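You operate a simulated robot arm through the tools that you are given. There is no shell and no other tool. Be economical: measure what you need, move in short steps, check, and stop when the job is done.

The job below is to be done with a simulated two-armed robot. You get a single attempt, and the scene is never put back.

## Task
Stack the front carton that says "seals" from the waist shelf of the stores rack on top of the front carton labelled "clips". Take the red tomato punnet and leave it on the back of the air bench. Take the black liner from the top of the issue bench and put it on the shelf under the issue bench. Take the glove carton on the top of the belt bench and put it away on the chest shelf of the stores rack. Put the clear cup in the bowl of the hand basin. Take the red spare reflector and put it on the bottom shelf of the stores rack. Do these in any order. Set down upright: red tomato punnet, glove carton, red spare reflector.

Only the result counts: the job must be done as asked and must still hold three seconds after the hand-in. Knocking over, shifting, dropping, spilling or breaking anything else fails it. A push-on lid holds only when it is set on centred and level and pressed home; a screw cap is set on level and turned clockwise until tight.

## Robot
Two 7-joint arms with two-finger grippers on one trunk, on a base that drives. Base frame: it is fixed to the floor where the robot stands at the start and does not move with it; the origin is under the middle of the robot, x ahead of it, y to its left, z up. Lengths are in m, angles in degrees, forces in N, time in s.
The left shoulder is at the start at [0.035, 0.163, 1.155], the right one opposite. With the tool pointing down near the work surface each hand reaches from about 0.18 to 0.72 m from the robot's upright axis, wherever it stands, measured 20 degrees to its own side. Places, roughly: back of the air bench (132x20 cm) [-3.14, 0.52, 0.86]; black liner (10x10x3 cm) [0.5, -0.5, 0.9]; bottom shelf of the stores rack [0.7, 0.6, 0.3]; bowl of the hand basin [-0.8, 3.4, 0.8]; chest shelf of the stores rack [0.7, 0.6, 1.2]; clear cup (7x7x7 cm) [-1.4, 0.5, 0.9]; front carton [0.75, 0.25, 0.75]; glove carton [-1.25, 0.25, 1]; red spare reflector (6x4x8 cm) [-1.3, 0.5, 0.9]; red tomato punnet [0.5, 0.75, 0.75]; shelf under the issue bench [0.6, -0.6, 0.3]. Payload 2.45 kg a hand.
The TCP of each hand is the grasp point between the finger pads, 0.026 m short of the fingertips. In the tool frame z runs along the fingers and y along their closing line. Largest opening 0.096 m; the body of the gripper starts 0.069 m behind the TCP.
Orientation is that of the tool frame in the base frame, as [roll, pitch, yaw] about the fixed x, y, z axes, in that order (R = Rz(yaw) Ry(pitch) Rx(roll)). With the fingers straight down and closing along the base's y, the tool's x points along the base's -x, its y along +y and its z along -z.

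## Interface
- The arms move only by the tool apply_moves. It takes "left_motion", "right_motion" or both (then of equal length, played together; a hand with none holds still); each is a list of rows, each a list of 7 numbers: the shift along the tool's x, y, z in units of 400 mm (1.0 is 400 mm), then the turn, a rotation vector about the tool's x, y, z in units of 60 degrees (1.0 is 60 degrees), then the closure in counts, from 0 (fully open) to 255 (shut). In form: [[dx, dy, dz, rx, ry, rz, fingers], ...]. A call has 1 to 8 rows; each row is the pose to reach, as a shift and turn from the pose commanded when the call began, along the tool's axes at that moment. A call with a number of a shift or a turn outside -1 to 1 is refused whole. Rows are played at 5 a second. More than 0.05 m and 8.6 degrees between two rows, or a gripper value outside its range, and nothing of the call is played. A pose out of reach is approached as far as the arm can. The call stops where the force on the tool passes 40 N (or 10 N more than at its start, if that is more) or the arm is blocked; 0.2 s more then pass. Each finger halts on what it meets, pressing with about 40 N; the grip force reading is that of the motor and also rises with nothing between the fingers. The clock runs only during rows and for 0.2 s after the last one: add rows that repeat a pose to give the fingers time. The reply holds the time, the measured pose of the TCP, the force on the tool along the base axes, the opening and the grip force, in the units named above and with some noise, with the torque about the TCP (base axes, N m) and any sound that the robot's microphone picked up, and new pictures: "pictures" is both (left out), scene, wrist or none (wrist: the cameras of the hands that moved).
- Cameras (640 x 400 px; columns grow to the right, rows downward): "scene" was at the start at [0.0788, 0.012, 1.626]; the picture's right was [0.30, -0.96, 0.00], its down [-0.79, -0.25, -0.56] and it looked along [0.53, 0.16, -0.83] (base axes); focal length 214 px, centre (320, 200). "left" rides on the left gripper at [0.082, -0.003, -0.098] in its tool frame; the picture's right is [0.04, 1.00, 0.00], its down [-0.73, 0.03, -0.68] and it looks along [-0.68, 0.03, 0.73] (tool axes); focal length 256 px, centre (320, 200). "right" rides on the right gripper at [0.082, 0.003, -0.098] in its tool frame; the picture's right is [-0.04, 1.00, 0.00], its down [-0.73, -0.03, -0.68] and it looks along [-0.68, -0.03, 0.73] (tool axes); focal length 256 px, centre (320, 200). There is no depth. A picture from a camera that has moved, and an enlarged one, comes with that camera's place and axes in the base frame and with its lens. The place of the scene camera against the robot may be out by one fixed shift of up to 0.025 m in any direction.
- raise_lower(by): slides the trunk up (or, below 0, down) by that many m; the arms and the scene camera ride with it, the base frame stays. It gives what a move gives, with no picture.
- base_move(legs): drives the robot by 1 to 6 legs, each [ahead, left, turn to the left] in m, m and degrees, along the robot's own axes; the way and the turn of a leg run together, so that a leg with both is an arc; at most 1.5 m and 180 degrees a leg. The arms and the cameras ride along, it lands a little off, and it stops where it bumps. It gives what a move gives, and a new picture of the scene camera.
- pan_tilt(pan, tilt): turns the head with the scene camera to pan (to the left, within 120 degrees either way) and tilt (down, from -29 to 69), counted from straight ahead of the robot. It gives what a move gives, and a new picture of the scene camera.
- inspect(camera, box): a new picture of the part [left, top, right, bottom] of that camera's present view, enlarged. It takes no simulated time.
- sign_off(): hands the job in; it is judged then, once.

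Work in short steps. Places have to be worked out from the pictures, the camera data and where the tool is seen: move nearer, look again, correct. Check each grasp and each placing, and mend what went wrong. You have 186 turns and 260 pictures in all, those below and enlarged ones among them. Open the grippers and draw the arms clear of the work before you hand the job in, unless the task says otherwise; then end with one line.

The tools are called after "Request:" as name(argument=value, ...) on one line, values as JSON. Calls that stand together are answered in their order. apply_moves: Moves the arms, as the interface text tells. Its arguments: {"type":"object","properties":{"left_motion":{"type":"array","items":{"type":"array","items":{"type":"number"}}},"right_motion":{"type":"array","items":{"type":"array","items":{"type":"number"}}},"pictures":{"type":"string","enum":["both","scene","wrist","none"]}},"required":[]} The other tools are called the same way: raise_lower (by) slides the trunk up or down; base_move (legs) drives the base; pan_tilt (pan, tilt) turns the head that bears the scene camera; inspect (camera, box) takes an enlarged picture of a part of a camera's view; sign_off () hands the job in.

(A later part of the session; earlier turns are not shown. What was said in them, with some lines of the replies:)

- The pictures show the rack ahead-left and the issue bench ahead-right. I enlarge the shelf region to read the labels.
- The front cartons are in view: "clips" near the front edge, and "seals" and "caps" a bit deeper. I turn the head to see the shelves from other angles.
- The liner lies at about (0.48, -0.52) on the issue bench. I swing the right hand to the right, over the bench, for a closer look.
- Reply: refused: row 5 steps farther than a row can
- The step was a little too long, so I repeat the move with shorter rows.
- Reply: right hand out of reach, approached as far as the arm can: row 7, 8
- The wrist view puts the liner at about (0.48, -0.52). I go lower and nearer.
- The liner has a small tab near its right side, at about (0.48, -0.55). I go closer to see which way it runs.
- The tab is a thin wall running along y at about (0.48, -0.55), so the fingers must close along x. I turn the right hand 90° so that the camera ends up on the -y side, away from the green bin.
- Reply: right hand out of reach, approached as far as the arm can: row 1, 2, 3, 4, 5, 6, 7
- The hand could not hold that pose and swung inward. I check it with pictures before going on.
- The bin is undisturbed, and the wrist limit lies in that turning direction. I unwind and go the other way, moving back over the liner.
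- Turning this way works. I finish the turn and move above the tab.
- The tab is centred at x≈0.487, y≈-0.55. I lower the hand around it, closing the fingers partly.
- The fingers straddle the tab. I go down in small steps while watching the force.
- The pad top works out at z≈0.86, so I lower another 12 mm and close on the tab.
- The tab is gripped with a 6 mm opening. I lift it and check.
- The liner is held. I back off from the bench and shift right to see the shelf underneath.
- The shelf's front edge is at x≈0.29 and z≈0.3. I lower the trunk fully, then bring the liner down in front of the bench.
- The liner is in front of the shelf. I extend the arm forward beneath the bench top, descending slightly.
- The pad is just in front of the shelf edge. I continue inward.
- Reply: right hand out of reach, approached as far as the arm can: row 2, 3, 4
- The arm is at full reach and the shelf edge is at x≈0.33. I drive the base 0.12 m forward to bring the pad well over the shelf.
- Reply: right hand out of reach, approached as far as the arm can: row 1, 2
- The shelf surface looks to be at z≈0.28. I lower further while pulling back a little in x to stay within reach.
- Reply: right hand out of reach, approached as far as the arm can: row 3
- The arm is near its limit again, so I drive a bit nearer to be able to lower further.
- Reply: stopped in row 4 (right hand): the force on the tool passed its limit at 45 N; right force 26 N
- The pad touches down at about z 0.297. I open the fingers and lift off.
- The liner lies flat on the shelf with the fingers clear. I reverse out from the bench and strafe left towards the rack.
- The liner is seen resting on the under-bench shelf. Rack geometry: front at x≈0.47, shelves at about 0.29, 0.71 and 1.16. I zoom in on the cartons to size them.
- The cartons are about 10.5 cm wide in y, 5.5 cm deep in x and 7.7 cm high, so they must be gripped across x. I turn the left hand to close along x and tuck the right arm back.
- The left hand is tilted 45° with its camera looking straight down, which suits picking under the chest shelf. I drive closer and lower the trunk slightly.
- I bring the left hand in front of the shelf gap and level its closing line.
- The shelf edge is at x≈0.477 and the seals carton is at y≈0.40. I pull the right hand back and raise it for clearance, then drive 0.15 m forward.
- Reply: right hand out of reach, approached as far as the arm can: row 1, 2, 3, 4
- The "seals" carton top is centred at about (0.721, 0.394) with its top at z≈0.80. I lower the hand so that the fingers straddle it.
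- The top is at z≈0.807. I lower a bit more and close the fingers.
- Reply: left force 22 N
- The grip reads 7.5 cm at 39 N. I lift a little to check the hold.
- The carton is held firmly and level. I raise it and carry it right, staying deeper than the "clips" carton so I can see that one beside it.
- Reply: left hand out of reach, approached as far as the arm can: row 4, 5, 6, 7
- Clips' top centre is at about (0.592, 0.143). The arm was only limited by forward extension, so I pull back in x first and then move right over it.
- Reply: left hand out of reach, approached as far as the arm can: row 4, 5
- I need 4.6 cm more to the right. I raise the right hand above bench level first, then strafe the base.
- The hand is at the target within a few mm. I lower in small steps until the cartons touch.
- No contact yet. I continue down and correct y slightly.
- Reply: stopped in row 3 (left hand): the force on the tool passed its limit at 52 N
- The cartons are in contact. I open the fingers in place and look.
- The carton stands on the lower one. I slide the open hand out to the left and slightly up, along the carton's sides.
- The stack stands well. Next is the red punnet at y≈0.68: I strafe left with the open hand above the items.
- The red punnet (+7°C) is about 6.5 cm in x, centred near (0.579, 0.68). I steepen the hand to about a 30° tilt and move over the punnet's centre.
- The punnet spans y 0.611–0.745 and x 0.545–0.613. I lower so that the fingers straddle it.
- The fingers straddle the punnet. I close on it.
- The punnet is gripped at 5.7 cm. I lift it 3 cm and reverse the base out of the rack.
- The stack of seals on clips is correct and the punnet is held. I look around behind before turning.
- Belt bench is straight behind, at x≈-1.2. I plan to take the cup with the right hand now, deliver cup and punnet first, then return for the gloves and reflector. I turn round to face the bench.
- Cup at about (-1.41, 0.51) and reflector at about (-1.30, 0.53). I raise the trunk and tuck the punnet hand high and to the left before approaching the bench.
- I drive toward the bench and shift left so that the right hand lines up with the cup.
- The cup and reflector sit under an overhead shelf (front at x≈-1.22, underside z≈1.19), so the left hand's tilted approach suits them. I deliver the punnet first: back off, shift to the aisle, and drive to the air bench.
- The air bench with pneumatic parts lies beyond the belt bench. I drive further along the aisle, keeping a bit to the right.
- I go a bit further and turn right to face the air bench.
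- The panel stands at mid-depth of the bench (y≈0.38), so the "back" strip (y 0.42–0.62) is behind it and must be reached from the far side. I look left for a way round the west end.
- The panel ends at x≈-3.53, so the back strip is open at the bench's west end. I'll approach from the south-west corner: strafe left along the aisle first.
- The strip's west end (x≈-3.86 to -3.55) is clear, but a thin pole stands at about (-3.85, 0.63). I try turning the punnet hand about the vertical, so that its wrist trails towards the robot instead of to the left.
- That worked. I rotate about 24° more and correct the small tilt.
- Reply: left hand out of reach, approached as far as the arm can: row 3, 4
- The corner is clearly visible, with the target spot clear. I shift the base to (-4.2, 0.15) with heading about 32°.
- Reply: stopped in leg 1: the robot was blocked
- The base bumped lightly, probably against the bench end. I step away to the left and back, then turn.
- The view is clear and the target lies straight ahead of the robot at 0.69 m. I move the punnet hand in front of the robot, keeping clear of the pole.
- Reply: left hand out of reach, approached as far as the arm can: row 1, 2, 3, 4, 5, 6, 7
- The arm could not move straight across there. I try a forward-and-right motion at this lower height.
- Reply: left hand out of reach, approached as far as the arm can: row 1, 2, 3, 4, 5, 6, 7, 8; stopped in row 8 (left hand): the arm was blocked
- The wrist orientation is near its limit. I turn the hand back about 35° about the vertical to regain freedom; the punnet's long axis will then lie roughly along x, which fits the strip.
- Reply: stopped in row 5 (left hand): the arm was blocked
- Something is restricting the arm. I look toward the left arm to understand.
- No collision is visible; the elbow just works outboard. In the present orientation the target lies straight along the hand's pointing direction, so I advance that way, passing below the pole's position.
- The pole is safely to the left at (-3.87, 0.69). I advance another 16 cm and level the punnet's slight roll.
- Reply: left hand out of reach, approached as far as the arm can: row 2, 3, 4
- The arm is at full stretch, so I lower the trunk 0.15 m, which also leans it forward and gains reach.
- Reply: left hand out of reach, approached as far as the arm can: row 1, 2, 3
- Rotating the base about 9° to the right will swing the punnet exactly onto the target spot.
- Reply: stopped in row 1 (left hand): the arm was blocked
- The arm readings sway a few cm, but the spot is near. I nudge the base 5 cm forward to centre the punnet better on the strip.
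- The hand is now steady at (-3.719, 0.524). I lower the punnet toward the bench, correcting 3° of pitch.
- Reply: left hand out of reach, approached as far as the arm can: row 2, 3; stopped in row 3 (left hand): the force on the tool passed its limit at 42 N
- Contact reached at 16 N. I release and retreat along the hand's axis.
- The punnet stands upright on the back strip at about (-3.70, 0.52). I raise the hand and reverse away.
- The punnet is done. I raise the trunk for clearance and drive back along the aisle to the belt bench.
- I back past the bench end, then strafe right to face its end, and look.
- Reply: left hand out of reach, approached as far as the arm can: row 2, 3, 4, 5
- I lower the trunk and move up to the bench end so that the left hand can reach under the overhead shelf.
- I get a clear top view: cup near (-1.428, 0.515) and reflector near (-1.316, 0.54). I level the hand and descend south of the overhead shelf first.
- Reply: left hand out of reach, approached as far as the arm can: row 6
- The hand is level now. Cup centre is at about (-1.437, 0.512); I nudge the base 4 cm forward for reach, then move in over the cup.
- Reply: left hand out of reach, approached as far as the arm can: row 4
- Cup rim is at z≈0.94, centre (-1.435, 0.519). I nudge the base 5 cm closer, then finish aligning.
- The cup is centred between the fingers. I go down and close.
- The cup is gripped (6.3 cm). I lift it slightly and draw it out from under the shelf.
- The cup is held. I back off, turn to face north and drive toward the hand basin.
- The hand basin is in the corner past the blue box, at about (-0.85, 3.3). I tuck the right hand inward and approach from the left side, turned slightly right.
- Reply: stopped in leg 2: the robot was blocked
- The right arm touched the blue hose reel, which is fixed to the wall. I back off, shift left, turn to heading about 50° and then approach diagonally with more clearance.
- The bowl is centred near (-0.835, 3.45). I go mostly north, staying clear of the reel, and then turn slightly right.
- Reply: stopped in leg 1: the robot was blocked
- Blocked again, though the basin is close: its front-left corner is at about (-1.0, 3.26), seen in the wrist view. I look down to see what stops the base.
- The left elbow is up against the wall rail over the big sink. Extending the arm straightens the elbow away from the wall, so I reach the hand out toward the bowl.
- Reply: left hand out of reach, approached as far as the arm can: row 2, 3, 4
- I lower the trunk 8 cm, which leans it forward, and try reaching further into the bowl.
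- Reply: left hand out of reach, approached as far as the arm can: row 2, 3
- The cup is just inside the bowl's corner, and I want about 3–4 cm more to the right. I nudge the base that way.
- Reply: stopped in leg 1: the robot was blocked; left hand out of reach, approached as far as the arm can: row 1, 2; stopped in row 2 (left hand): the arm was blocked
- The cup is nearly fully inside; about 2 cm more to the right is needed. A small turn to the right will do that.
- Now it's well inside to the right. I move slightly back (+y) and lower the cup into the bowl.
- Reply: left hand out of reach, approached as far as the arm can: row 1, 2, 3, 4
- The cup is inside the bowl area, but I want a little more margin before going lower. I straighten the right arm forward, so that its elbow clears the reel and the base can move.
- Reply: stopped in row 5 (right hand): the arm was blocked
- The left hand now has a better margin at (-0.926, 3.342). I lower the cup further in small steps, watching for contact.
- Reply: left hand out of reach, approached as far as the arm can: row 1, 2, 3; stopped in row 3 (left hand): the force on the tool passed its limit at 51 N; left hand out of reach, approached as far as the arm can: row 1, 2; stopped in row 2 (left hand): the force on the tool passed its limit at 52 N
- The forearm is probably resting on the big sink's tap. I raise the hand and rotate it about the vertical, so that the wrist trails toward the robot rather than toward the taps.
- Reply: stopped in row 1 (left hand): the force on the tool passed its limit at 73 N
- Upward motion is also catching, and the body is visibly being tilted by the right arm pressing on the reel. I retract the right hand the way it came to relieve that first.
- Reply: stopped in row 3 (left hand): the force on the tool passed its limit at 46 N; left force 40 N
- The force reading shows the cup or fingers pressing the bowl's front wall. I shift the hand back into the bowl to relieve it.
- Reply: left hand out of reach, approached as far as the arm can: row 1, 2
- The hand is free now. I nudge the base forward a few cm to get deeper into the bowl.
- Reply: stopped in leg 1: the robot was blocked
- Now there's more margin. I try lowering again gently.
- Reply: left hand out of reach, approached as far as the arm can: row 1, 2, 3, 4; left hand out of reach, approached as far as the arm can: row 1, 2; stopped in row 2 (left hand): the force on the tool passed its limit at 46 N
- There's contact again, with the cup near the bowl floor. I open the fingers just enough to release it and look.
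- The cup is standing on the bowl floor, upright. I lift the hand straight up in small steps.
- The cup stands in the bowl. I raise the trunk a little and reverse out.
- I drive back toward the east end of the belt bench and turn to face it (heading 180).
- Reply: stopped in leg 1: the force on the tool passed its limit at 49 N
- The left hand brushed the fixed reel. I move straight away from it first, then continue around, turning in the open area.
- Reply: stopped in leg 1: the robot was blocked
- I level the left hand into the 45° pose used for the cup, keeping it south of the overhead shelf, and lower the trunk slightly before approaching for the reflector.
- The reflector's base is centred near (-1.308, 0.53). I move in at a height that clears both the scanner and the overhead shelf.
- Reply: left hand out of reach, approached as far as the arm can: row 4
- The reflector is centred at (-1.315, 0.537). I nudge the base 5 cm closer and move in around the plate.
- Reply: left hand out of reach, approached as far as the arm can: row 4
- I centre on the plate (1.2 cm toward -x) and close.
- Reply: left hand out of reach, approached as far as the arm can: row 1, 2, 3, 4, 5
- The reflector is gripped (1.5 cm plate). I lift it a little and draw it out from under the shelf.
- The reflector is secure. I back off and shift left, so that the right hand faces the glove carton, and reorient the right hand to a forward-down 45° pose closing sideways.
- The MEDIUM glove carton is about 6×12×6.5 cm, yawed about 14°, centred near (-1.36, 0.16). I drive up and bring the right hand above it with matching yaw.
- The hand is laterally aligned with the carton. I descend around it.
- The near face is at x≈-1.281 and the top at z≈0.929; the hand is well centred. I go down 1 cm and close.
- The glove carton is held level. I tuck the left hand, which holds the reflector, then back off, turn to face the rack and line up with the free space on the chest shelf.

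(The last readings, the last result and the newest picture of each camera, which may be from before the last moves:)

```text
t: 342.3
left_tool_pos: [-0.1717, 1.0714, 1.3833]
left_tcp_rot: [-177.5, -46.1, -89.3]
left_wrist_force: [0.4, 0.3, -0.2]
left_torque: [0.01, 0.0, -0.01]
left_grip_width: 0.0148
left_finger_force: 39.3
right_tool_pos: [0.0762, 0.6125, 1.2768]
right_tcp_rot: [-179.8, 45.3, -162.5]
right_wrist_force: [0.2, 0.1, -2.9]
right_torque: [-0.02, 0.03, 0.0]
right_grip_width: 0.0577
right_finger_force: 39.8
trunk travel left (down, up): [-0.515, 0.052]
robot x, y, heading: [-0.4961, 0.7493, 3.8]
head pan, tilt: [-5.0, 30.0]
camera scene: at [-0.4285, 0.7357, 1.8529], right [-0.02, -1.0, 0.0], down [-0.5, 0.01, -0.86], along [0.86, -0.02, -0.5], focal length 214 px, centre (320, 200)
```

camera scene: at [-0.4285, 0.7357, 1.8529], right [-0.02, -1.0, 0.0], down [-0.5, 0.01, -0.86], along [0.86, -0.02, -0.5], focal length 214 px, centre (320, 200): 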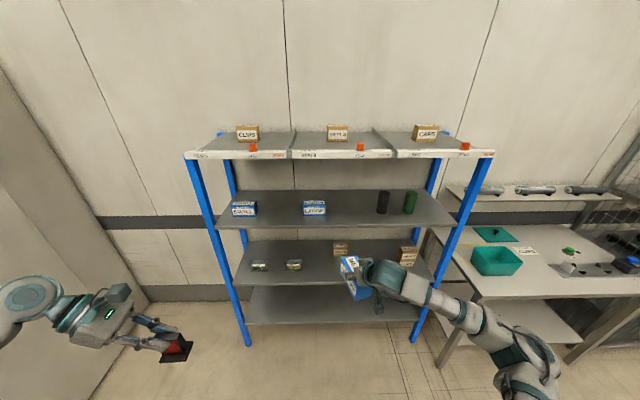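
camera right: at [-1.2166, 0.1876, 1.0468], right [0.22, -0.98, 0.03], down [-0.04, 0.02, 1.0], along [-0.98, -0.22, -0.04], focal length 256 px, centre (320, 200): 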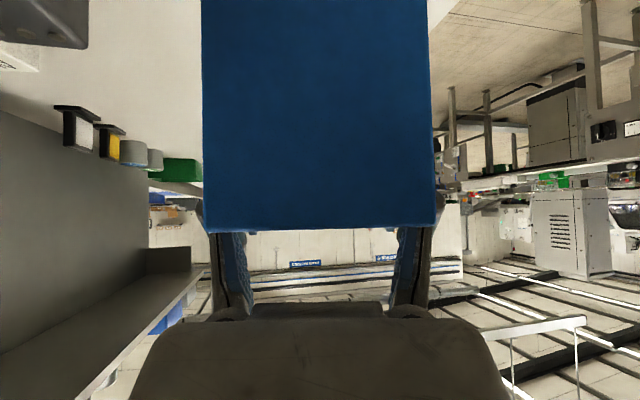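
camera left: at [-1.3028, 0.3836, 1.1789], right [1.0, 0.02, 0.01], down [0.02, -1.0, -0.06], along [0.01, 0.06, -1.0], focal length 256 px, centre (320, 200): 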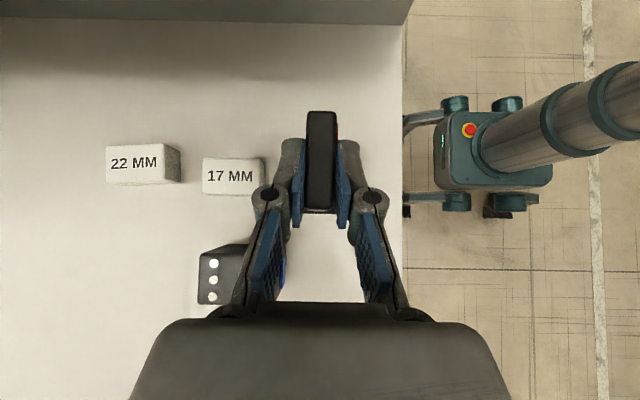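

Free space on the chest shelf lies between LARGE (y≥0.68) and the black cylinder (y≤0.40). I straighten the heading and the carton's yaw, and approach.

Request:
base_move(legs=[[0, 0, -3.8], [0.33, -0.03, 0]])

Request:
apply_moves(right_motion=[[0, 0, 0, 0.055, 0, 0.055, 255], [0, 0, 0, 0.11, 0, 0.11, 255], [0, 0, 0, 0.16, 0, 0.16, 255]], pictures="scene")

```text
t: 345.0
left_tool_pos: [0.1939, 1.0153, 1.3853]
left_tcp_rot: [-177.4, -46.0, -93.1]
left_wrist_force: [-0.4, 0.4, -1.0]
left_torque: [0.0, 0.01, -0.03]
left_grip_width: 0.0147
left_finger_force: 39.4
right_tool_pos: [0.4104, 0.543, 1.2783]
right_tcp_rot: [-179.6, 45.5, -166.2]
right_wrist_force: [0.0, 0.0, -2.4]
right_torque: [0.02, -0.02, 0.03]
right_grip_width: 0.0572
right_finger_force: 39.8
trunk travel left (down, up): [-0.515, 0.052]
robot x, y, heading: [-0.1482, 0.718, -0.1]
head pan, tilt: [-5.0, 30.0]
camera scene: at [-0.0859, 0.6966, 1.8532], right [-0.09, -1.0, 0.0], down [-0.5, 0.05, -0.87], along [0.86, -0.08, -0.5], focal length 214 px, centre (320, 200)
```

scene: 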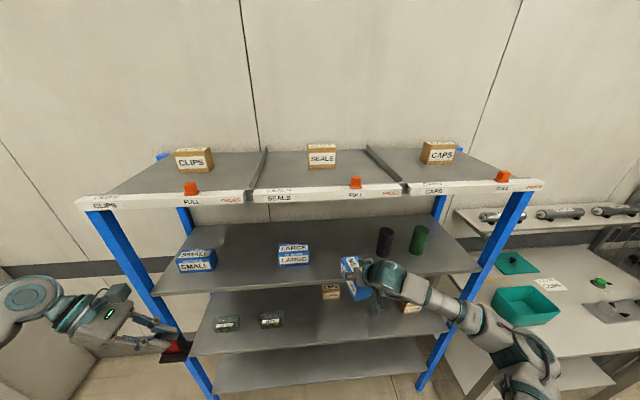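

```text
t: 345.8
left_tool_pos: [0.1956, 1.017, 1.386]
left_tcp_rot: [-177.2, -46.0, -93.1]
left_wrist_force: [-0.5, -0.1, -0.4]
left_torque: [0.03, -0.01, 0.03]
left_grip_width: 0.015
left_finger_force: 40.0
right_tool_pos: [0.4119, 0.5438, 1.2776]
right_tcp_rot: [-179.8, 45.6, 180.0]
right_wrist_force: [0.1, 0.0, -2.6]
right_torque: [0.0, 0.02, -0.03]
right_grip_width: 0.0576
right_finger_force: 40.0
trunk travel left (down, up): [-0.515, 0.052]
robot x, y, heading: [-0.1481, 0.7182, -0.0]
head pan, tilt: [-5.0, 30.0]
camera scene: at [-0.0809, 0.6985, 1.8529], right [-0.09, -1.0, 0.0], down [-0.5, 0.04, -0.86], along [0.86, -0.08, -0.5], focal length 214 px, centre (320, 200)
```

scene: 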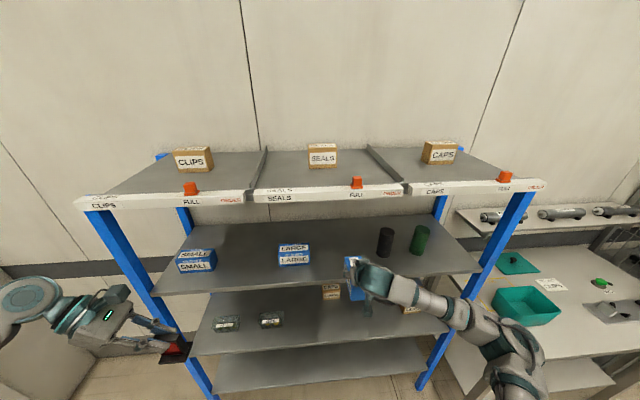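

The carton is aligned in front of the gap. I drive it in over the shelf.

Request:
base_move(legs=[[0.165, 0, 0]])

Request:
apply_moves(right_motion=[[0.03, 0, 0.03, 0, 0, 0, 255], [0.05, 0, 0.05, 0, 0, 0, 255]], pictures="wrist")

```text
t: 347.2
left_tool_pos: [0.3578, 1.0162, 1.3859]
left_tcp_rot: [-177.1, -46.0, -93.4]
left_wrist_force: [-1.0, -0.2, -0.7]
left_torque: [-0.02, 0.01, 0.03]
left_grip_width: 0.0149
left_finger_force: 40.3
right_tool_pos: [0.5759, 0.5435, 1.2789]
right_tcp_rot: [-179.7, 45.6, -179.9]
right_wrist_force: [-0.4, 0.6, -2.7]
right_torque: [0.02, 0.02, -0.03]
right_grip_width: 0.0575
right_finger_force: 40.3
trunk travel left (down, up): [-0.515, 0.052]
robot x, y, heading: [0.0224, 0.718, 0.2]
head pan, tilt: [-5.0, 30.0]
camera scene: at [0.0809, 0.6984, 1.8533], right [-0.09, -1.0, 0.0], down [-0.5, 0.04, -0.87], along [0.86, -0.08, -0.5], focal length 214 px, centre (320, 200)
```

scene: 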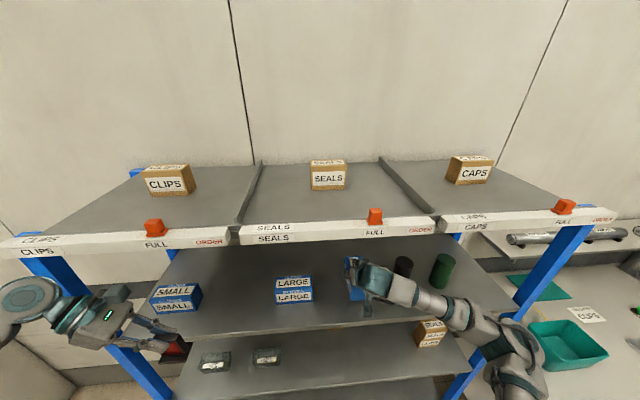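

```text
t: 347.9
left_tool_pos: [0.3586, 1.0163, 1.3865]
left_tcp_rot: [-177.0, -46.0, -93.4]
left_wrist_force: [-0.1, 1.1, -1.6]
left_torque: [0.03, 0.01, 0.02]
left_grip_width: 0.015
left_finger_force: 40.0
right_tool_pos: [0.5762, 0.5417, 1.2504]
right_tcp_rot: [-179.9, 45.8, 180.0]
right_wrist_force: [0.3, 0.5, -2.6]
right_torque: [-0.03, 0.02, 0.0]
right_grip_width: 0.0575
right_finger_force: 39.8
trunk travel left (down, up): [-0.515, 0.052]
robot x, y, heading: [0.0193, 0.7135, -0.1]
head pan, tilt: [-5.0, 30.0]
camera right: at [0.4476, 0.546, 1.2604], right [0.03, 1.0, 0.03], down [0.03, -0.03, 1.0], along [1.0, -0.03, -0.03], focal length 256 px, centre (320, 200)
```

right: 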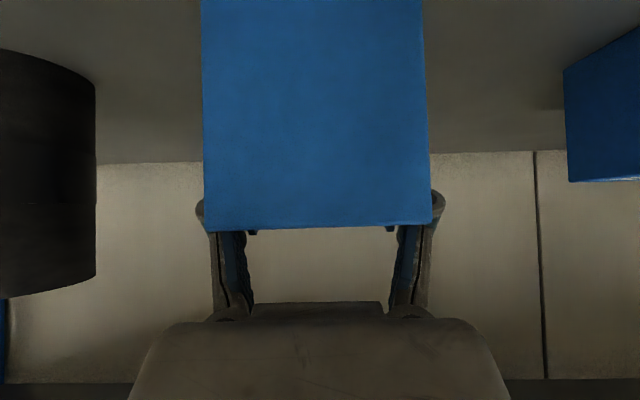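

The carton is between the black cylinder and LARGE, with good gaps. I lower it to contact.

Request:
apply_moves(right_motion=[[0.012, 0, 0.012, 0, 0, 0, 255], [0.024, 0, 0.024, 0, 0, 0, 255], [0.036, 0, 0.036, 0, 0, 0, 255], [0.048, 0, 0.048, 0, 0, 0, 255], [0.06, 0, 0.06, 0, 0, 0, 255], [0.072, 0, 0.072, 0, 0, 0, 255]], pictures="none")

```text
t: 349.0
left_tool_pos: [0.3588, 1.0174, 1.3865]
left_tcp_rot: [-177.1, -46.0, -93.4]
left_wrist_force: [0.8, 0.1, -0.9]
left_torque: [0.02, -0.01, 0.0]
left_grip_width: 0.0149
left_finger_force: 40.0
right_tool_pos: [0.5783, 0.5417, 1.2307]
right_tcp_rot: [179.9, 46.8, 179.8]
right_wrist_force: [-6.5, 0.0, 14.1]
right_torque: [-0.49, 1.39, -0.11]
right_grip_width: 0.0576
right_finger_force: 40.0
trunk travel left (down, up): [-0.515, 0.052]
robot x, y, heading: [0.0226, 0.7179, -0.2]
head pan, tilt: [-5.0, 30.0]
stopped in row 5 (right hand): the force on the tool passed its limit at 46 N (the readings are from after the stop); the commanded pose is now the measured one
```

Contact. I release and pull the hand back.

Request:
apply_moves(right_motion=[[-0.002, 0, -0.002, 0, 0, 0, 200], [-0.002, 0, -0.002, 0, 0, 0, 40], [-0.002, 0, -0.002, 0, 0, 0, 30], [-0.002, 0, -0.06, 0, 0, 0, 30], [0.03, 0, -0.14, 0, 0, 0, 30], [0.08, 0, -0.23, 0, 0, 0, 30]], pictures="wrist")

```text
t: 350.4
left_tool_pos: [0.3563, 1.0169, 1.3877]
left_tcp_rot: [-177.0, -46.0, -93.5]
left_wrist_force: [0.2, -0.9, -0.7]
left_torque: [0.02, -0.01, 0.0]
left_grip_width: 0.0147
left_finger_force: 40.1
right_tool_pos: [0.4868, 0.5448, 1.269]
right_tcp_rot: [180.0, 46.7, 179.7]
right_wrist_force: [0.0, -0.3, 0.2]
right_torque: [-0.01, -0.01, 0.02]
right_grip_width: 0.0845
right_finger_force: 0.2
trunk travel left (down, up): [-0.515, 0.052]
robot x, y, heading: [0.0184, 0.7195, -0.0]
head pan, tilt: [-5.0, 30.0]
camera right: at [0.3591, 0.549, 1.2769], right [0.03, 1.0, 0.03], down [0.01, -0.03, 1.0], along [1.0, -0.03, -0.01], focal length 256 px, centre (320, 200)
```

right: 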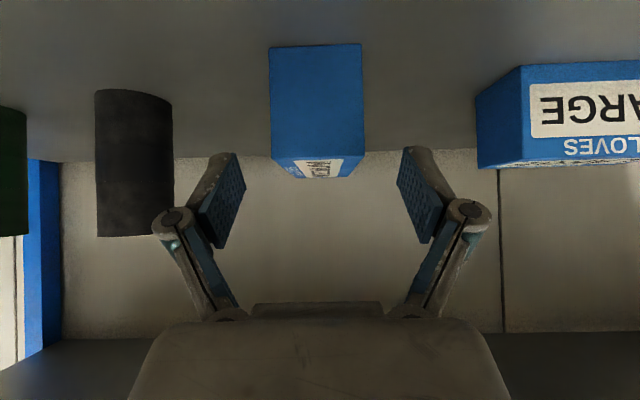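

The carton stands upright on the chest shelf. I back out, shift right and tuck the right hand for the low reach with the left.

Request:
base_move(legs=[[-0.4, 0, 0], [0, -0.35, 0]])

Request:
apply_moves(right_motion=[[0.018, 0, -0.12, 0, 0, 0, 0], [0.036, 0, -0.24, 0, 0, 0, 0], [0.053, 0, -0.36, 0, 0, 0, 0], [0.07, 0, -0.48, 0, 0, 0, 0], [0.088, 0, -0.6, 0, 0, 0, 0]], pictures="none")

Request:
raise_lower(by=-0.5)

Request:
apply_moves(left_motion=[[-0.08, -0.02, 0.08, 0, 0, 0, 255], [-0.16, -0.04, 0.16, 0, 0, 0, 255], [-0.24, -0.06, 0.24, 0, 0, 0, 255], [-0.32, -0.08, 0.32, 0, 0, 0, 255], [-0.4, -0.1, 0.4, 0, 0, 0, 255], [-0.48, -0.12, 0.48, 0, 0, 0, 255]], pictures="both")

```text
t: 354.6
left_tool_pos: [-0.028, 0.7112, 1.3829]
left_tcp_rot: [-176.9, -47.1, -92.8]
left_wrist_force: [-0.2, -0.4, -0.1]
left_torque: [0.07, 0.07, -0.07]
left_grip_width: 0.0147
left_finger_force: 40.1
right_tool_pos: [0.1048, 0.2386, 1.2696]
right_tcp_rot: [-178.9, 46.6, -178.8]
right_wrist_force: [-0.5, 0.7, 0.4]
right_torque: [-0.06, 0.01, -0.05]
right_grip_width: 0.0847
right_finger_force: 0.1
trunk travel left (down, up): [-0.515, 0.052]
robot x, y, heading: [-0.3653, 0.3917, 0.5]
head pan, tilt: [-5.0, 30.0]
camera scene: at [-0.2995, 0.3875, 1.8529], right [-0.08, -1.0, 0.01], down [-0.5, 0.03, -0.86], along [0.86, -0.08, -0.5], focal length 214 px, centre (320, 200)
```

scene: 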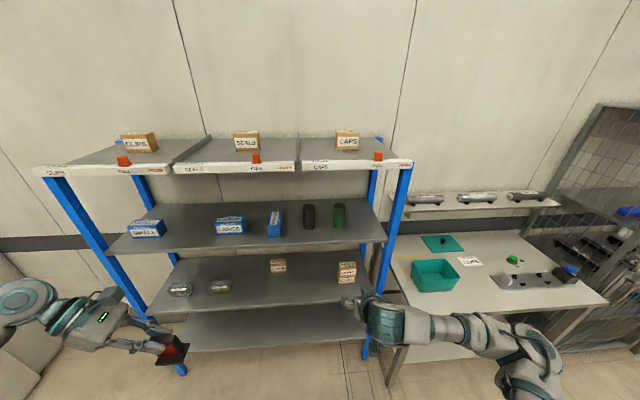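

```text
t: 355.8
left_tool_pos: [-0.0363, 0.7184, 1.3831]
left_tcp_rot: [-176.5, -47.2, -93.3]
left_wrist_force: [0.4, 0.1, 0.2]
left_torque: [0.01, 0.02, -0.01]
left_grip_width: 0.015
left_finger_force: 40.4
right_tool_pos: [-0.0924, 0.2598, 1.4359]
right_tcp_rot: [-178.7, 46.9, -178.5]
right_wrist_force: [-1.0, 0.1, 0.3]
right_torque: [0.01, 0.02, 0.01]
right_grip_width: 0.0961
right_finger_force: 0.1
right hand out of reach, approached as far as the arm can: row 2, 3, 4, 5
trunk travel left (down, up): [-0.515, 0.052]
robot x, y, heading: [-0.3673, 0.3904, 0.5]
head pan, tilt: [-5.0, 30.0]
```

```text
refused: -0.5 is not a number from -0.4 to 0.4
```

```text
t: 357.2
left_tool_pos: [0.0263, 0.6663, 1.1222]
left_tcp_rot: [-176.9, -45.5, -92.9]
left_wrist_force: [-1.0, -1.3, -0.3]
left_torque: [0.06, -0.03, -0.01]
left_grip_width: 0.0151
left_finger_force: 39.7
right_tool_pos: [-0.0863, 0.2122, 1.4289]
right_tcp_rot: [178.9, 46.5, 179.5]
right_wrist_force: [1.0, -1.2, -0.3]
right_torque: [0.04, 0.0, 0.05]
right_grip_width: 0.0958
right_finger_force: 0.1
trunk travel left (down, up): [-0.515, 0.052]
robot x, y, heading: [-0.3672, 0.3847, 0.3]
head pan, tilt: [-5.0, 30.0]
camera scene: at [-0.2991, 0.3346, 1.8525], right [-0.08, -1.0, -0.02], down [-0.5, 0.06, -0.86], along [0.86, -0.06, -0.5], focal length 214 px, centre (320, 200)
camera left: at [0.0233, 0.6787, 1.251], right [-1.0, -0.01, -0.01], down [-0.01, 1.0, -0.05], along [0.01, -0.05, -1.0], focal length 256 px, centre (320, 200)
```

scene: 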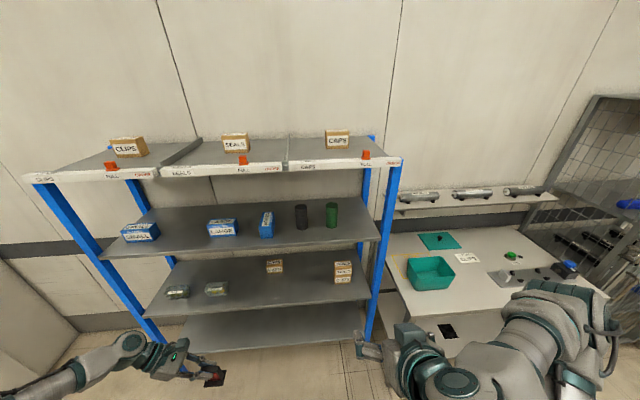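
left: 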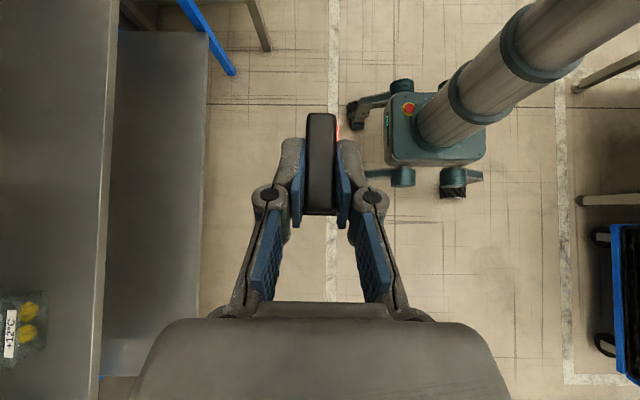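

I lower the trunk in two steps, then bring the left hand to shelf height.

Request:
raise_lower(by=-0.4)

Request:
raise_lower(by=-0.1)

Request:
apply_moves(left_motion=[[-0.07, -0.03, 0.07, 0, 0, 0, 255], [-0.14, -0.06, 0.14, 0, 0, 0, 255], [-0.21, -0.09, 0.21, 0, 0, 0, 255], [-0.28, -0.12, 0.28, 0, 0, 0, 255], [-0.35, -0.15, 0.35, 0, 0, 0, 255]], pictures="both")

```text
t: 361.1
left_tool_pos: [0.027, 0.7005, 0.7129]
left_tcp_rot: [-176.8, -47.0, -92.9]
left_wrist_force: [0.0, 0.2, -0.6]
left_torque: [0.0, 0.0, 0.02]
left_grip_width: 0.0149
left_finger_force: 39.9
right_tool_pos: [-0.0049, 0.2494, 0.939]
right_tcp_rot: [-179.1, 27.5, -178.9]
right_wrist_force: [-0.6, 1.4, 0.5]
right_torque: [-0.07, -0.03, -0.01]
right_grip_width: 0.0962
right_finger_force: 0.0
trunk travel left (down, up): [-0.115, 0.452]
robot x, y, heading: [-0.3702, 0.3897, 0.3]
head pan, tilt: [-5.0, 30.0]
```

```text
t: 362.4
left_tool_pos: [0.0257, 0.6833, 0.6197]
left_tcp_rot: [-176.7, -46.0, -93.2]
left_wrist_force: [-1.0, -0.6, 0.1]
left_torque: [0.06, 0.01, -0.02]
left_grip_width: 0.0149
left_finger_force: 39.9
right_tool_pos: [0.0269, 0.2291, 0.7799]
right_tcp_rot: [179.7, 15.9, -179.6]
right_wrist_force: [-0.2, -0.3, 0.8]
right_torque: [0.02, -0.06, 0.03]
right_grip_width: 0.096
right_finger_force: 0.0
trunk travel left (down, up): [-0.015, 0.552]
robot x, y, heading: [-0.3659, 0.3877, 0.3]
head pan, tilt: [-5.0, 30.0]
```

```text
t: 363.6
left_tool_pos: [0.0936, 0.6877, 0.4186]
left_tcp_rot: [-177.0, -46.5, -92.9]
left_wrist_force: [-0.6, -0.3, -1.5]
left_torque: [0.01, 0.0, -0.02]
left_grip_width: 0.0149
left_finger_force: 40.4
right_tool_pos: [0.0272, 0.24, 0.782]
right_tcp_rot: [-179.6, 15.7, -179.3]
right_wrist_force: [-0.4, -0.7, -0.2]
right_torque: [-0.01, 0.01, -0.01]
right_grip_width: 0.0961
right_finger_force: 0.1
trunk travel left (down, up): [-0.015, 0.552]
robot x, y, heading: [-0.3681, 0.3909, 0.1]
head pan, tilt: [-5.0, 30.0]
camera scene: at [0.0395, 0.3782, 1.2972], right [-0.08, -1.0, 0.0], down [-0.5, 0.04, -0.86], along [0.86, -0.07, -0.51], focal length 214 px, centre (320, 200)
camera left: at [0.0932, 0.7043, 0.5463], right [-1.0, -0.01, -0.01], down [-0.01, 1.0, -0.07], along [0.01, -0.07, -1.0], focal length 256 px, centre (320, 200)
```

scene: 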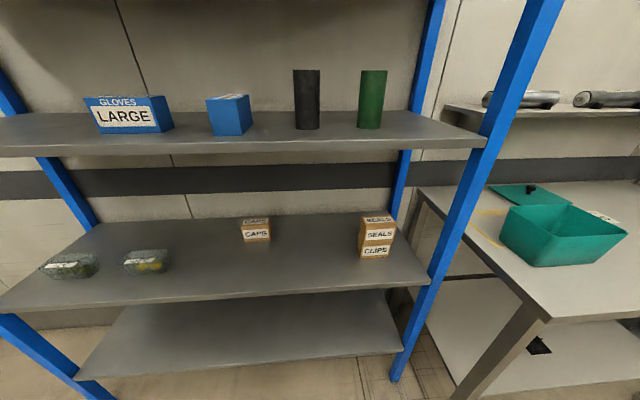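
left: 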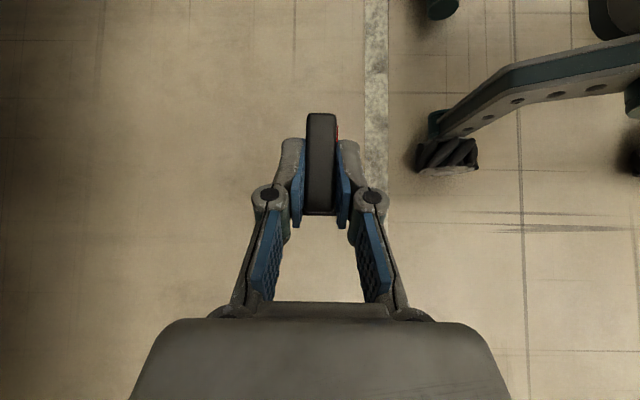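

The hand is at the right height. I extend the arm forward, then drive the rest.

Request:
apply_moves(left_motion=[[0, -0.1, 0, 0, 0, 0, 255], [0, -0.2, 0, 0, 0, 0, 255], [0, -0.3, 0, 0, 0, 0, 255], [0, -0.4, 0, 0, 0, 0, 255]], pictures="none")

Request:
base_move(legs=[[0.2, 0, 0]])

Request:
apply_moves(left_motion=[[0, 0, 0, 0, 0, 0, 255]], pictures="wrist")

```text
t: 364.6
left_tool_pos: [0.2539, 0.6825, 0.425]
left_tcp_rot: [-177.0, -46.4, -93.0]
left_wrist_force: [0.2, -0.5, -0.9]
left_torque: [-0.01, 0.0, 0.01]
left_grip_width: 0.0148
left_finger_force: 39.6
right_tool_pos: [0.0267, 0.2346, 0.781]
right_tcp_rot: [-180.0, 15.9, -179.6]
right_wrist_force: [-0.1, -0.3, -0.4]
right_torque: [-0.02, -0.04, 0.01]
right_grip_width: 0.0959
right_finger_force: 0.0
trunk travel left (down, up): [-0.015, 0.552]
robot x, y, heading: [-0.3681, 0.3895, 0.5]
head pan, tilt: [-5.0, 30.0]
```

```text
t: 366.2
left_tool_pos: [0.4523, 0.6828, 0.4246]
left_tcp_rot: [-177.0, -46.4, -93.0]
left_wrist_force: [0.0, 0.4, -1.1]
left_torque: [0.01, 0.01, -0.04]
left_grip_width: 0.0148
left_finger_force: 40.3
right_tool_pos: [0.225, 0.2355, 0.7809]
right_tcp_rot: [-179.8, 15.8, -179.7]
right_wrist_force: [0.0, -0.4, 0.3]
right_torque: [0.02, 0.02, -0.01]
right_grip_width: 0.0963
right_finger_force: 0.0
trunk travel left (down, up): [-0.015, 0.552]
robot x, y, heading: [-0.168, 0.3914, 0.2]
head pan, tilt: [-5.0, 30.0]
camera scene: at [0.2391, 0.3722, 1.2969], right [-0.08, -1.0, 0.0], down [-0.5, 0.04, -0.86], along [0.86, -0.07, -0.51], focal length 214 px, centre (320, 200)
```

scene: 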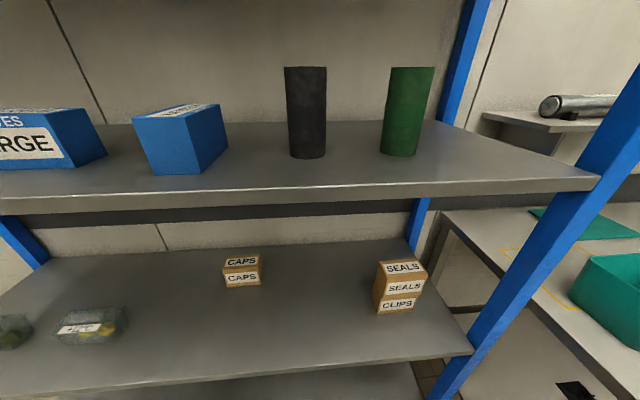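

```text
t: 366.6
left_tool_pos: [0.4508, 0.6822, 0.4271]
left_tcp_rot: [-176.7, -46.4, -93.4]
left_wrist_force: [-0.2, 0.1, -1.4]
left_torque: [0.01, 0.03, 0.0]
left_grip_width: 0.015
left_finger_force: 39.9
right_tool_pos: [0.2215, 0.2358, 0.7834]
right_tcp_rot: [-179.8, 16.2, -179.5]
right_wrist_force: [0.6, 0.0, -0.3]
right_torque: [0.04, -0.05, -0.03]
right_grip_width: 0.096
right_finger_force: 0.2
trunk travel left (down, up): [-0.015, 0.552]
robot x, y, heading: [-0.1721, 0.3896, 0.3]
head pan, tilt: [-5.0, 30.0]
camera left: at [0.4484, 0.6985, 0.5558], right [-1.0, -0.01, -0.01], down [-0.01, 1.0, -0.07], along [0.01, -0.07, -1.0], focal length 256 px, centre (320, 200)
```

left: 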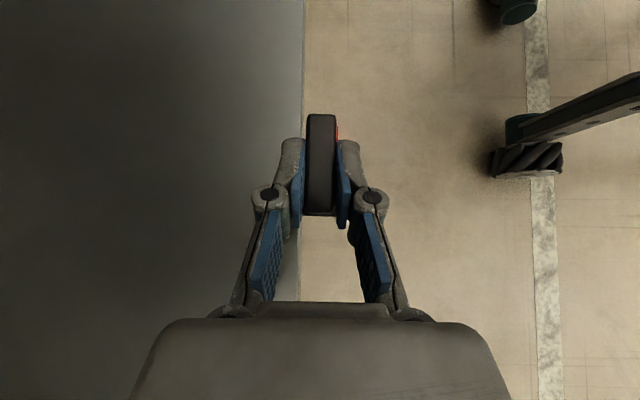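

The shelf edge is at x≈0.468. I lower slightly for clearance under the waist shelf, then drive 10 cm further in.

Request:
apply_moves(left_motion=[[-0.03, 0, 0.03, 0, 0, 0, 255], [-0.06, 0, 0.06, 0, 0, 0, 255]], pictures="none")

Request:
base_move(legs=[[0.1, 0, 0]])

Request:
apply_moves(left_motion=[[-0.012, 0, 0.012, 0, 0, 0, 255], [-0.024, 0, 0.024, 0, 0, 0, 255]], pictures="wrist")

```text
t: 367.2
left_tool_pos: [0.4523, 0.6812, 0.3948]
left_tcp_rot: [-176.5, -46.4, -93.5]
left_wrist_force: [0.1, 0.6, -0.1]
left_torque: [-0.01, 0.02, 0.01]
left_grip_width: 0.0148
left_finger_force: 39.8
right_tool_pos: [0.2213, 0.2358, 0.7839]
right_tcp_rot: [-179.7, 16.1, -179.5]
right_wrist_force: [-0.3, -0.5, 0.1]
right_torque: [-0.02, -0.02, -0.01]
right_grip_width: 0.0958
right_finger_force: 0.1
trunk travel left (down, up): [-0.015, 0.552]
robot x, y, heading: [-0.1696, 0.3899, 0.3]
head pan, tilt: [-5.0, 30.0]
```

```text
t: 368.3
left_tool_pos: [0.5549, 0.6822, 0.392]
left_tcp_rot: [-176.7, -46.4, -93.4]
left_wrist_force: [0.2, 0.1, -0.4]
left_torque: [-0.03, 0.02, -0.01]
left_grip_width: 0.0147
left_finger_force: 39.5
right_tool_pos: [0.3228, 0.2364, 0.7825]
right_tcp_rot: [-179.8, 16.1, -179.6]
right_wrist_force: [-0.1, -0.1, 0.3]
right_torque: [-0.03, 0.01, -0.01]
right_grip_width: 0.0961
right_finger_force: 0.1
trunk travel left (down, up): [-0.015, 0.552]
robot x, y, heading: [-0.0666, 0.3926, 0.2]
head pan, tilt: [-5.0, 30.0]
camera scene: at [0.3404, 0.3724, 1.2967], right [-0.09, -1.0, 0.0], down [-0.51, 0.04, -0.86], along [0.86, -0.07, -0.51], focal length 214 px, centre (320, 200)
```

scene: 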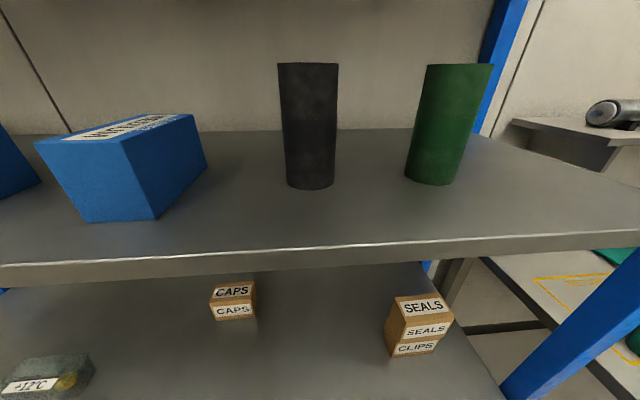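

```text
t: 368.9
left_tool_pos: [0.5545, 0.6813, 0.3911]
left_tcp_rot: [-175.3, -46.5, -94.3]
left_wrist_force: [-1.6, 5.4, 29.2]
left_torque: [0.08, 0.71, -0.01]
left_grip_width: 0.0154
left_finger_force: 39.8
right_tool_pos: [0.3148, 0.2353, 0.7868]
right_tcp_rot: [-179.9, 16.9, -179.6]
right_wrist_force: [0.1, 0.4, 0.0]
right_torque: [-0.01, 0.03, -0.03]
right_grip_width: 0.0961
right_finger_force: 0.1
trunk travel left (down, up): [-0.015, 0.552]
robot x, y, heading: [-0.071, 0.3867, 0.2]
head pan, tilt: [-5.0, 30.0]
camera left: at [0.5499, 0.6961, 0.5188], right [-1.0, -0.01, -0.03], down [-0.01, 1.0, -0.07], along [0.03, -0.07, -1.0], focal length 256 px, centre (320, 200)
```

left: 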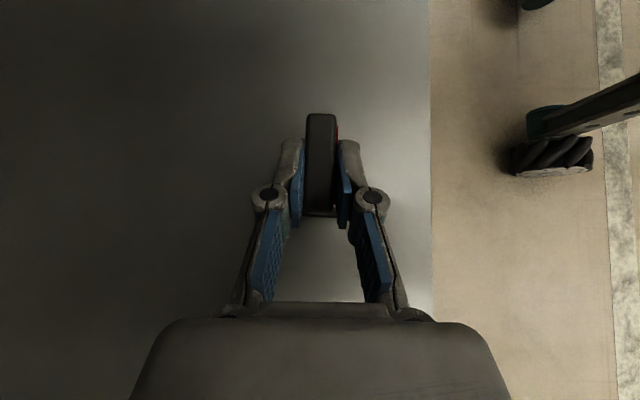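

There's firm contact: the shelf is at z≈0.33. I ease off 2 mm, open the fingers and check.

Request:
apply_moves(left_motion=[[0.004, 0, -0.004, 0.02, 0, 0.02, 255], [0.004, 0, -0.004, 0.02, 0, 0.02, 215], [0.004, 0, -0.004, 0.02, 0, 0.02, 170], [0.004, 0, -0.004, 0.02, 0, 0.02, 110], [0.004, 0, -0.004, 0.02, 0, 0.02, 110]], pictures="wrist")

```text
t: 370.1
left_tool_pos: [0.5519, 0.681, 0.3856]
left_tcp_rot: [-173.6, -46.3, -95.5]
left_wrist_force: [0.7, -0.2, -0.6]
left_torque: [0.02, -0.01, 0.02]
left_grip_width: 0.0546
left_finger_force: 0.0
right_tool_pos: [0.3182, 0.2351, 0.7838]
right_tcp_rot: [-179.8, 16.5, -179.6]
right_wrist_force: [-0.9, 0.2, -0.3]
right_torque: [-0.01, -0.01, -0.02]
right_grip_width: 0.0961
right_finger_force: 0.0
trunk travel left (down, up): [-0.015, 0.552]
robot x, y, heading: [-0.0654, 0.3874, 0.0]
head pan, tilt: [-5.0, 30.0]
camera left: at [0.5458, 0.6962, 0.5138], right [-1.0, -0.01, -0.05], down [-0.01, 1.0, -0.07], along [0.05, -0.07, -1.0], focal length 256 px, centre (320, 200)
```

left: 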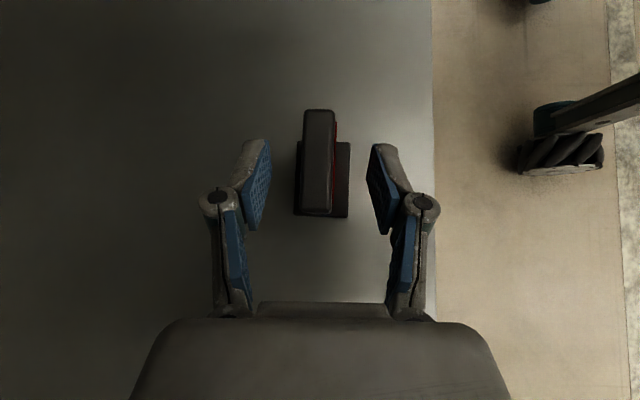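

The reflector stands upright on the bottom shelf. I slide the hand out to the left and then reverse out.

Request:
apply_moves(left_motion=[[-0.04, 0, -0.07, 0, 0, 0, 110], [-0.09, 0, -0.13, 0, 0, 0, 110], [-0.14, 0, -0.185, 0, 0, 0, 110], [-0.184, 0, -0.236, 0, 0, 0, 110]], pictures="wrist")

Request:
base_move(legs=[[-0.5, 0, 0]])

Request:
pan_tilt(pan=0, tilt=35)

```text
t: 371.1
left_tool_pos: [0.5546, 0.8003, 0.3963]
left_tcp_rot: [-173.6, -46.3, -95.5]
left_wrist_force: [0.1, 0.3, -0.3]
left_torque: [0.01, 0.03, -0.01]
left_grip_width: 0.0547
left_finger_force: 0.0
right_tool_pos: [0.3175, 0.2368, 0.7868]
right_tcp_rot: [-179.6, 16.5, -179.7]
right_wrist_force: [-0.1, -0.6, -0.3]
right_torque: [0.01, 0.01, -0.01]
right_grip_width: 0.096
right_finger_force: 0.0
trunk travel left (down, up): [-0.015, 0.552]
robot x, y, heading: [-0.0663, 0.3905, 0.3]
head pan, tilt: [-5.0, 30.0]
camera left: at [0.5484, 0.817, 0.5232], right [-1.0, -0.01, -0.05], down [-0.01, 1.0, -0.07], along [0.05, -0.07, -1.0], focal length 256 px, centre (320, 200)
```

left: 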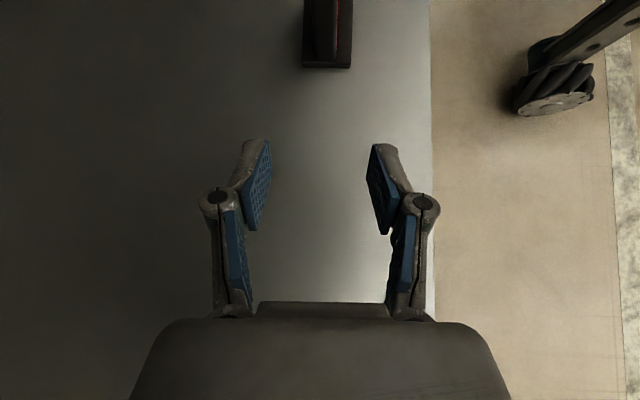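

```text
t: 374.1
left_tool_pos: [0.0452, 0.8038, 0.3958]
left_tcp_rot: [-173.6, -46.3, -95.1]
left_wrist_force: [0.6, -0.3, -0.6]
left_torque: [-0.02, -0.01, 0.03]
left_grip_width: 0.0548
left_finger_force: 0.1
right_tool_pos: [-0.1902, 0.2354, 0.7866]
right_tcp_rot: [-179.7, 16.6, -179.2]
right_wrist_force: [-1.0, 0.0, -0.7]
right_torque: [0.02, 0.02, 0.01]
right_grip_width: 0.0959
right_finger_force: 0.0
trunk travel left (down, up): [-0.015, 0.552]
robot x, y, heading: [-0.5693, 0.3826, 0.6]
head pan, tilt: [-5.0, 30.0]
camera scene: at [-0.1686, 0.3733, 1.2974], right [-0.08, -1.0, 0.0], down [-0.5, 0.04, -0.86], along [0.86, -0.07, -0.51], focal length 214 px, centre (320, 200)
```

scene: 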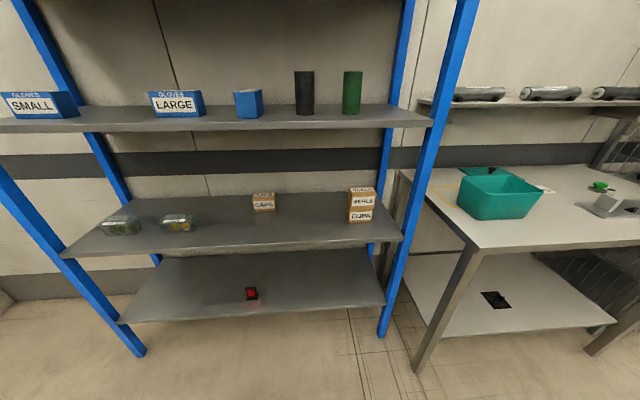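

```text
t: 374.8
left_tool_pos: [0.0439, 0.8045, 0.3986]
left_tcp_rot: [-173.1, -46.4, -95.5]
left_wrist_force: [-0.4, 0.2, 0.0]
left_torque: [0.03, 0.03, 0.02]
left_grip_width: 0.0546
left_finger_force: 0.1
right_tool_pos: [-0.1928, 0.2358, 0.7868]
right_tcp_rot: [-179.8, 16.7, -179.1]
right_wrist_force: [-0.2, 0.4, -0.3]
right_torque: [0.02, -0.02, 0.03]
right_grip_width: 0.0961
right_finger_force: 0.0
trunk travel left (down, up): [-0.015, 0.552]
robot x, y, heading: [-0.5714, 0.3893, 0.5]
head pan, tilt: [0.0, 35.0]
camera scene: at [-0.1703, 0.3812, 1.2895], right [0.01, -1.0, 0.0], down [-0.58, -0.01, -0.82], along [0.82, 0.01, -0.58], focal length 214 px, centre (320, 200)
```

scene: 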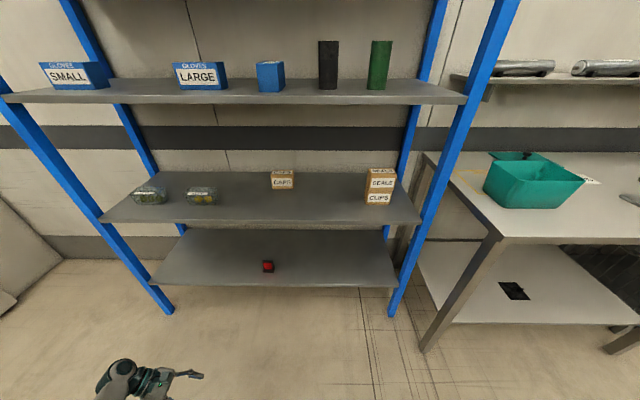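

Everything is in place: reflector upright on the bottom shelf, MEDIUM gloves on the chest shelf, seals on clips, liner under the issue bench, with the punnet and cup delivered earlier. I open the left gripper fully, then hand in.

Request:
apply_moves(left_motion=[[0, 0, 0, 0, 0, 0, 0], [0, 0, 0, 0, 0, 0, 0]], pictures="none")

Request:
sign_off()

```text
t: 375.4
left_tool_pos: [0.0424, 0.8043, 0.398]
left_tcp_rot: [-173.2, -46.3, -95.5]
left_wrist_force: [-0.7, 0.0, 0.2]
left_torque: [0.0, 0.04, 0.04]
left_grip_width: 0.0961
left_finger_force: 0.1
right_tool_pos: [-0.1929, 0.2355, 0.7875]
right_tcp_rot: [-179.8, 16.8, -179.3]
right_wrist_force: [0.3, -0.2, 0.2]
right_torque: [-0.04, 0.02, 0.02]
right_grip_width: 0.0959
right_finger_force: 0.1
trunk travel left (down, up): [-0.015, 0.552]
robot x, y, heading: [-0.5778, 0.3854, 0.5]
head pan, tilt: [0.0, 35.0]
```

```text
The job is handed in.
```

All six items were placed as asked and the job is handed in; on the way the robot bumped the wall-mounted hose reel, the sink area and the end of the air bench, and I saw nothing moved there.
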